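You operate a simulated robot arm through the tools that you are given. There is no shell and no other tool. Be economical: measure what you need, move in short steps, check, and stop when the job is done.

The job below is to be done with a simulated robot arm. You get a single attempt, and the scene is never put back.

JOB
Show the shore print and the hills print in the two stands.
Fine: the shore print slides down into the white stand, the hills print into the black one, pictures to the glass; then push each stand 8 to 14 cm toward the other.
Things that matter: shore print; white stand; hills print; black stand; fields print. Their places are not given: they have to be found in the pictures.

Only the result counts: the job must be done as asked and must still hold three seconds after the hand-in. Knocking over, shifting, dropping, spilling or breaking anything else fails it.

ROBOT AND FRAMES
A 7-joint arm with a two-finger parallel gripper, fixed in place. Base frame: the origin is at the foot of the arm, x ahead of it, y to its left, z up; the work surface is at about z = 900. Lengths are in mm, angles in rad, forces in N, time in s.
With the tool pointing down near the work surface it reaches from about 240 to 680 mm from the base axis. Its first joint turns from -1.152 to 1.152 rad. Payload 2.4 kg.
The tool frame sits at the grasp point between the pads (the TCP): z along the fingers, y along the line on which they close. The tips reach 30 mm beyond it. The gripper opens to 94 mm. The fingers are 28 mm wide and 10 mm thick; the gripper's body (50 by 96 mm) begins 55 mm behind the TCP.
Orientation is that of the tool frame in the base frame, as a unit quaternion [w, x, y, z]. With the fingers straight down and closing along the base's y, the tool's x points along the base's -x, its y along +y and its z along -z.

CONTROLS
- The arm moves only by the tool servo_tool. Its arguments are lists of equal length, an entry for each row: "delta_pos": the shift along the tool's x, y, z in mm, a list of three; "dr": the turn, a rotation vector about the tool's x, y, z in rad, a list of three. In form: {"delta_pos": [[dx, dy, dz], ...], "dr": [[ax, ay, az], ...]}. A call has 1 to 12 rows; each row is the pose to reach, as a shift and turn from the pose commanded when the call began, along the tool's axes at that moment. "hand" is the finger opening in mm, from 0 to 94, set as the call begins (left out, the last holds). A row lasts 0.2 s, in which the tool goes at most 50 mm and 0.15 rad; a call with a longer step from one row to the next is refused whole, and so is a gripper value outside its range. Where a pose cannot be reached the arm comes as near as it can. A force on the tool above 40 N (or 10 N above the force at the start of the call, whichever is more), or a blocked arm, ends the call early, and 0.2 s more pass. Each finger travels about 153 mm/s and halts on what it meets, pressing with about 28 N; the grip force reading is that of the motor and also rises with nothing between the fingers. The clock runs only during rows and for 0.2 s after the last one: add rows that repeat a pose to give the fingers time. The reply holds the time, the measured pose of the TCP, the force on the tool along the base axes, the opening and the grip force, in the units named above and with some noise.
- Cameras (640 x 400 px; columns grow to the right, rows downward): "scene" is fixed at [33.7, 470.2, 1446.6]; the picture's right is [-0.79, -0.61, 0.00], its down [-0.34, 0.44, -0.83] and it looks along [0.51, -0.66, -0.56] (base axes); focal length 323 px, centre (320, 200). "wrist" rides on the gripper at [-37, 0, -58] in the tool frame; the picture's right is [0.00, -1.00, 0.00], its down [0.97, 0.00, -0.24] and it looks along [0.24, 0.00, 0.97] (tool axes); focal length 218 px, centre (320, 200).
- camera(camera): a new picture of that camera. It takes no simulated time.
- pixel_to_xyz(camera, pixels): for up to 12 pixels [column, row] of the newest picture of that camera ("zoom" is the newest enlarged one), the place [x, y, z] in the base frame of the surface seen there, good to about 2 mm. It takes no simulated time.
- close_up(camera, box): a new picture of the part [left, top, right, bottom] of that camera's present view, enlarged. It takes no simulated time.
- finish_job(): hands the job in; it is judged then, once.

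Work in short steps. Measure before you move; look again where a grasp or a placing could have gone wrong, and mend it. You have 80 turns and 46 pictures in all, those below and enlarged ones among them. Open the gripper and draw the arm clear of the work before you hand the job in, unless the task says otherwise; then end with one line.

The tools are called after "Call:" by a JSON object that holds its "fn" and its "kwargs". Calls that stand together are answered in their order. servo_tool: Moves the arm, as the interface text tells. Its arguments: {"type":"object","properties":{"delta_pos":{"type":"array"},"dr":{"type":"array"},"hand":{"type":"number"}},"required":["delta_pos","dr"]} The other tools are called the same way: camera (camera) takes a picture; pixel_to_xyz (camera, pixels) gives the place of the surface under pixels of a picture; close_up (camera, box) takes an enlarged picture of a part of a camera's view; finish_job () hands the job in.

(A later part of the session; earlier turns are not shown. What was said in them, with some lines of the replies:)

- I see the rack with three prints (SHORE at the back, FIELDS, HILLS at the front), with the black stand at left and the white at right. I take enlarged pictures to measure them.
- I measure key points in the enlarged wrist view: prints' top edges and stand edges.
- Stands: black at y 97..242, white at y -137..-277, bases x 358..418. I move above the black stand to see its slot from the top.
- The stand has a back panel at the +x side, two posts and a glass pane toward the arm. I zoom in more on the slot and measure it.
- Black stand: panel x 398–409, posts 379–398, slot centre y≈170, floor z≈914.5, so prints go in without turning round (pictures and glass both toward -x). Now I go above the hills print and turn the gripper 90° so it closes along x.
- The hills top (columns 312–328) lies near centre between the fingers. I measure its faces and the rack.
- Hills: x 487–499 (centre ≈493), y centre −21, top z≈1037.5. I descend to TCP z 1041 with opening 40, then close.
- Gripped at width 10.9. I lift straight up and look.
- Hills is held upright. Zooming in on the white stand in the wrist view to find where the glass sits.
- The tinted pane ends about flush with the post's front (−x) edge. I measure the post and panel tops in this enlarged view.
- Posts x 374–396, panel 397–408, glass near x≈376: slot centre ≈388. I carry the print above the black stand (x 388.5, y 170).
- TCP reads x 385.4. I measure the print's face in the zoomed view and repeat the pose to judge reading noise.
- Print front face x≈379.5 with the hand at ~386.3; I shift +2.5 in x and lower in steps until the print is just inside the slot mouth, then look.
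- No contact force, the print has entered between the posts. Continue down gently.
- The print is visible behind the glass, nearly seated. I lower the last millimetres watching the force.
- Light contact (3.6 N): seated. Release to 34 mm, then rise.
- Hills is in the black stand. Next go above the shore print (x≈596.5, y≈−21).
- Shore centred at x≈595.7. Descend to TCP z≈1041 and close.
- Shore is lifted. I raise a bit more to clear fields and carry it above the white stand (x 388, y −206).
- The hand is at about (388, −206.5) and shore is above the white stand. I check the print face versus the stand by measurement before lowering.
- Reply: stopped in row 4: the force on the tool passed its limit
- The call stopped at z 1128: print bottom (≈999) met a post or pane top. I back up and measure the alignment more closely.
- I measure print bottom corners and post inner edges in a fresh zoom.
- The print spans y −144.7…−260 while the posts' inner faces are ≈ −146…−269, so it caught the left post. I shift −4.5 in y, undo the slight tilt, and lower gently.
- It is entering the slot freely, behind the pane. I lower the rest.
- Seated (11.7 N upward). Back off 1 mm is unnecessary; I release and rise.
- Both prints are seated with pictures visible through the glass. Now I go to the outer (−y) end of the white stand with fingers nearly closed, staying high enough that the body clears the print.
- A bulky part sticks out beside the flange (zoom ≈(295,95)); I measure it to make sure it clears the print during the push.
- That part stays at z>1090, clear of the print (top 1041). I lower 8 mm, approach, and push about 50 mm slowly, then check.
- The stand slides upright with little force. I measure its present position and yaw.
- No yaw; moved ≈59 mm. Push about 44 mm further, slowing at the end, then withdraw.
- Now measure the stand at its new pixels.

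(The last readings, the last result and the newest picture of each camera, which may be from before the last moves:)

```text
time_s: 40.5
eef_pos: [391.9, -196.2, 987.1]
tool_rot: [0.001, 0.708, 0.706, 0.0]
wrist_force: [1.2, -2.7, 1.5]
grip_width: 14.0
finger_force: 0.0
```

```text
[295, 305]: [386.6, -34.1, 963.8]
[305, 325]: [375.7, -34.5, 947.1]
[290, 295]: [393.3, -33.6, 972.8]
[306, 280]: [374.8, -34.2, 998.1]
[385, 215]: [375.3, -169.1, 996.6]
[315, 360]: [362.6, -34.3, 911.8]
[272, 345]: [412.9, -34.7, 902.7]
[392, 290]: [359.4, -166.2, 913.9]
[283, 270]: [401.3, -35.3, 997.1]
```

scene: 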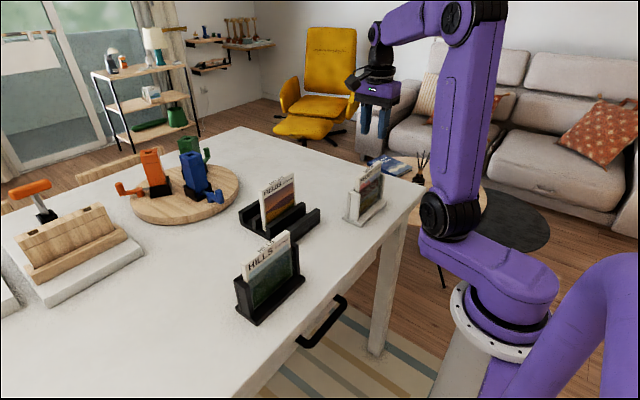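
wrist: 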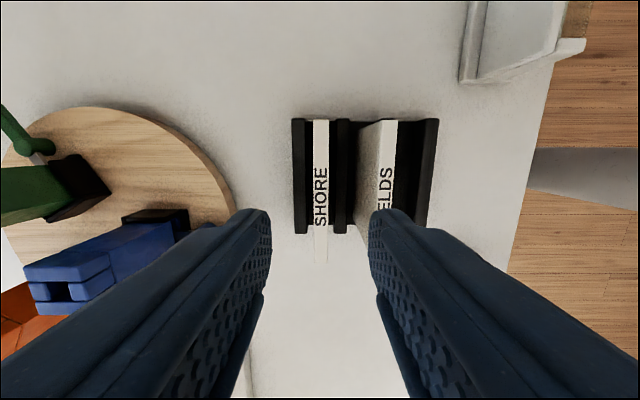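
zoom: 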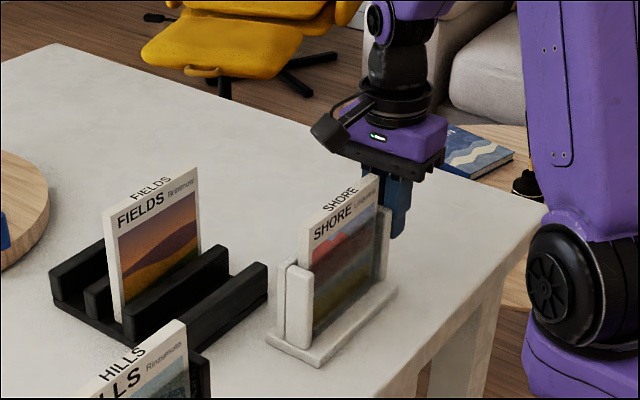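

White moved 102 mm with no yaw (−136.5 → −34.3). I retract and rise, then cross to the outer side of the black stand.

Call:
{"fn": "servo_tool", "kwargs": {"delta_pos": [[-15, 0, 0], [-30, 0, 0], [-30, 0, -40], [-30, 0, -85], [-30, 0, -130], [-30, 0, -175], [-30, 0, -185]], "dr": [[0, 0, 0], [0, 0, 0], [0, 0, 0], [0, 0, 0], [0, 0, 0], [0, 0, 0], [0, 0, 0]]}}

Call:
{"fn": "servo_tool", "kwargs": {"delta_pos": [[30, 0, 0], [75, 0, 0], [120, 0, 0], [165, 0, 0], [210, 0, 0], [255, 0, 0], [300, 0, 0], [345, 0, 0], [390, 0, 0], [435, 0, 0], [480, 0, 0], [525, 0, 0]], "dr": [[0, 0, 0], [0, 0, 0], [0, 0, 0], [0, 0, 0], [0, 0, 0], [0, 0, 0], [0, 0, 0], [0, 0, 0], [0, 0, 0], [0, 0, 0], [0, 0, 0], [0, 0, 0]]}}

Call:
{"fn": "camera", "kwargs": {"camera": "scene"}}

```text
time_s: 42.1
eef_pos: [392.3, -226.7, 1171.9]
tool_rot: [0.001, 0.708, 0.707, 0.0]
wrist_force: [-0.6, -0.4, -0.6]
grip_width: 13.9
finger_force: 0.1
```

```text
time_s: 44.7
eef_pos: [394.2, 299.5, 1170.7]
tool_rot: [0.001, 0.708, 0.706, 0.0]
wrist_force: [-0.2, 0.4, 0.3]
grip_width: 13.9
finger_force: 0.1
```

```text
13 pictures are left
```

scene: 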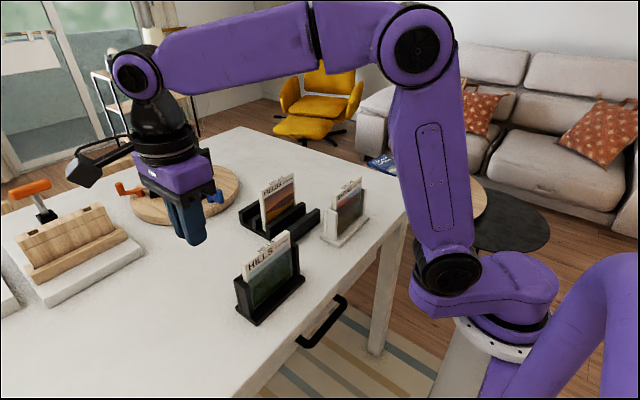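

I measure the black stand's end and the wooden object's nearest edge before descending.

Call:
{"fn": "pixel_to_xyz", "kwargs": {"camera": "scene", "pixels": [[241, 290], [247, 305], [240, 300], [142, 248], [128, 238], [105, 210], [220, 198], [240, 320], [292, 245]]}}

Call:
{"fn": "servo_tool", "kwargs": {"delta_pos": [[4, -2, 40], [4, -2, 80], [4, -2, 120], [4, -2, 150], [4, -2, 175], [4, -2, 184], [4, -2, 184]], "dr": [[0, 0, 0], [0, 0, 0], [0, 0, 0], [0, 0, 0], [0, 0, 0], [0, 0, 0], [0, 0, 0]]}}

Call:
{"fn": "close_up", "kwargs": {"camera": "scene", "box": [150, 170, 350, 330]}}

```text
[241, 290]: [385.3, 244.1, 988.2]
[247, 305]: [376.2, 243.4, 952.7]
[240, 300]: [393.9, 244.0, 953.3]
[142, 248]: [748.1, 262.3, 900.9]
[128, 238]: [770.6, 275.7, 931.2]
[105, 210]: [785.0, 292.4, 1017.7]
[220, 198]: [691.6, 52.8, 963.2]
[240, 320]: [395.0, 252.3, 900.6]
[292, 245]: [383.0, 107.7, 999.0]
```

```text
time_s: 46.3
eef_pos: [392.5, 302.3, 986.1]
tool_rot: [0.001, 0.708, 0.707, 0.001]
wrist_force: [-0.5, 0.3, -1.0]
grip_width: 13.9
finger_force: 0.1
```

```text
2.50 times, centred on (250, 250) of scene
```

zoom: 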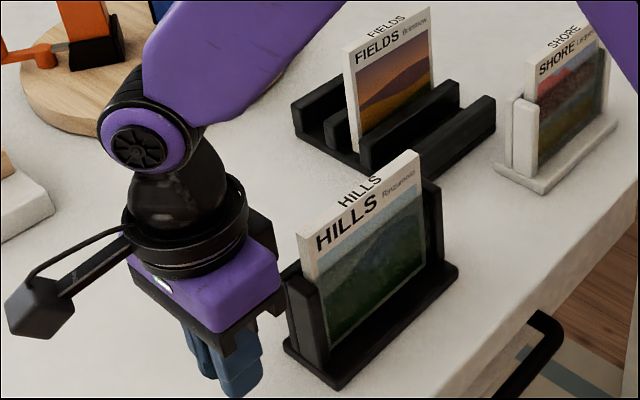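

Black outer end at y≈244; the hand is at (392.5, 302). Push toward −y slowly to y≈215, then measure.

Call:
{"fn": "servo_tool", "kwargs": {"delta_pos": [[-12, 0, 0], [-24, 0, 0], [-32, 0, 0], [-37, 0, 0], [-42, 0, 0], [-47, 0, 0], [-53, 0, 0], [-60, 0, 0], [-68, 0, 0], [-76, 0, 0], [-82, 0, 0], [-86, 0, 0]], "dr": [[0, 0, 0], [0, 0, 0], [0, 0, 0], [0, 0, 0], [0, 0, 0], [0, 0, 0], [0, 0, 0], [0, 0, 0], [0, 0, 0], [0, 0, 0], [0, 0, 0], [0, 0, 0]]}}

Call:
{"fn": "close_up", "kwargs": {"camera": "scene", "box": [200, 150, 400, 330]}}

```text
time_s: 48.9
eef_pos: [390.5, 216.7, 988.3]
tool_rot: [0.001, 0.707, 0.707, 0.001]
wrist_force: [0.6, 1.9, 0.0]
grip_width: 14.0
finger_force: 0.1
```

```text
2.22 times, centred on (300, 240) of scene
```

zoom: 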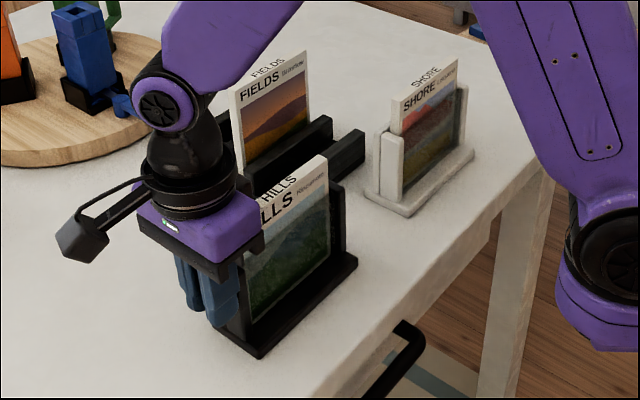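

I measure the black stand's front corners.

Call:
{"fn": "pixel_to_xyz", "kwargs": {"camera": "zoom", "pixels": [[354, 258], [258, 350], [354, 263], [344, 190], [342, 230], [336, 190], [246, 325], [300, 310], [356, 260]]}}

```text
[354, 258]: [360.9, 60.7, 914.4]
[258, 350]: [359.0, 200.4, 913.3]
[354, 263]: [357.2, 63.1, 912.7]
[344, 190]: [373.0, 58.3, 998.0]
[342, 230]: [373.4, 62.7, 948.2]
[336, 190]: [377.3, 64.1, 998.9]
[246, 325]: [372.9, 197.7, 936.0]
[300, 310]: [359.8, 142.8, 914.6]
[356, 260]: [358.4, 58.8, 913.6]
```

Moved ≈41 mm without yaw. Push 60 mm more, easing at the end.

Call:
{"fn": "servo_tool", "kwargs": {"delta_pos": [[-4, 0, 0], [-10, 0, 0], [-17, 0, 0], [-24, 0, 0], [-31, 0, 0], [-38, 0, 0], [-45, 0, 0], [-51, 0, 0], [-55, 0, 0], [-58, 0, 0], [-60, 0, 0]], "dr": [[0, 0, 0], [0, 0, 0], [0, 0, 0], [0, 0, 0], [0, 0, 0], [0, 0, 0], [0, 0, 0], [0, 0, 0], [0, 0, 0], [0, 0, 0], [0, 0, 0]]}}

Call:
{"fn": "servo_tool", "kwargs": {"delta_pos": [[15, 0, 0], [40, 0, 0], [70, 0, 0], [100, 0, 0], [120, 0, -40], [120, 0, -85], [120, 0, -130], [120, 0, -175], [120, 0, -200]], "dr": [[0, 0, 0], [0, 0, 0], [0, 0, 0], [0, 0, 0], [0, 0, 0], [0, 0, 0], [0, 0, 0], [0, 0, 0], [0, 0, 0]], "hand": 60}}

Call:
{"fn": "camera", "kwargs": {"camera": "scene"}}

Call:
{"fn": "close_up", "kwargs": {"camera": "scene", "box": [220, 150, 400, 310]}}

```text
time_s: 51.3
eef_pos: [390.3, 156.0, 986.5]
tool_rot: [0.0, 0.708, 0.706, 0.001]
wrist_force: [0.3, 2.0, 1.4]
grip_width: 14.1
finger_force: 0.0
```

```text
time_s: 53.3
eef_pos: [391.7, 277.7, 1187.8]
tool_rot: [0.001, 0.708, 0.706, 0.0]
wrist_force: [0.0, -0.3, -0.9]
grip_width: 59.7
finger_force: 0.1
```

```text
10 pictures are left
```

scene: 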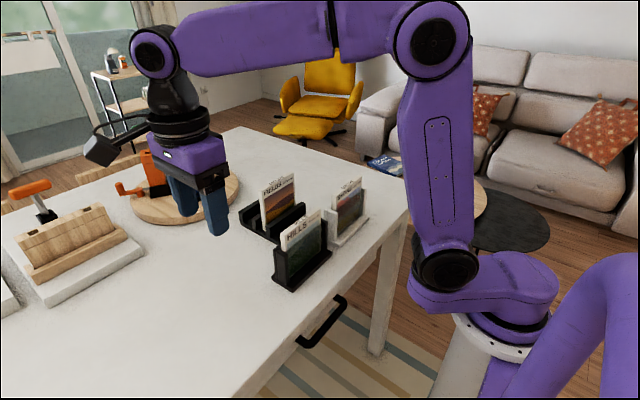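

```text
2.50 times, centred on (310, 230) of scene
```

zoom: 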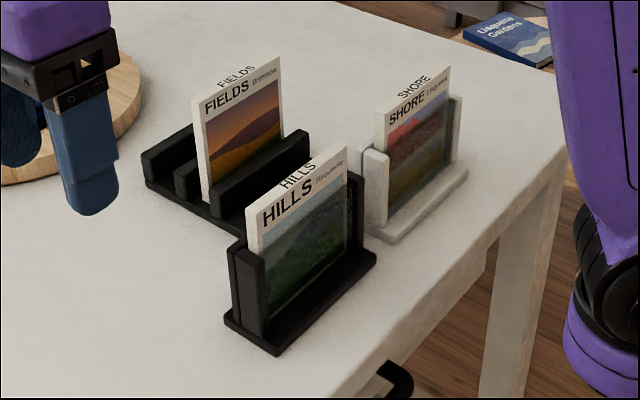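

Final positions check on both stands.

Call:
{"fn": "pixel_to_xyz", "kwargs": {"camera": "zoom", "pixels": [[250, 300], [240, 290], [262, 310], [372, 256], [277, 350], [382, 190], [388, 238], [463, 172], [222, 80], [270, 70], [262, 235], [335, 165]]}}

```text
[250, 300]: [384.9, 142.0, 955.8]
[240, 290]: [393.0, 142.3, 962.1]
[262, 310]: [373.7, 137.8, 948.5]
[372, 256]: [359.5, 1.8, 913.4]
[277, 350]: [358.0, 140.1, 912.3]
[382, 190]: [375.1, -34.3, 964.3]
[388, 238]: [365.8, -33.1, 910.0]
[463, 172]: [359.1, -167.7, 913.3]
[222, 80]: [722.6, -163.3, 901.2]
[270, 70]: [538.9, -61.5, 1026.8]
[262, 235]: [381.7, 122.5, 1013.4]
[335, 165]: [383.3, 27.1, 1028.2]
```

Black moved 102 mm (244 → 142) and white 102 mm, both straight, prints seated, arm clear, gripper open. Handing in.

Call:
{"fn": "finish_job", "kwargs": {}}

```text
The job is handed in.
```

The shore print is in the white stand and the hills print in the black one, pictures to the glass; each stand was pushed about 102 mm toward the other, and the fields print was left in its rack.
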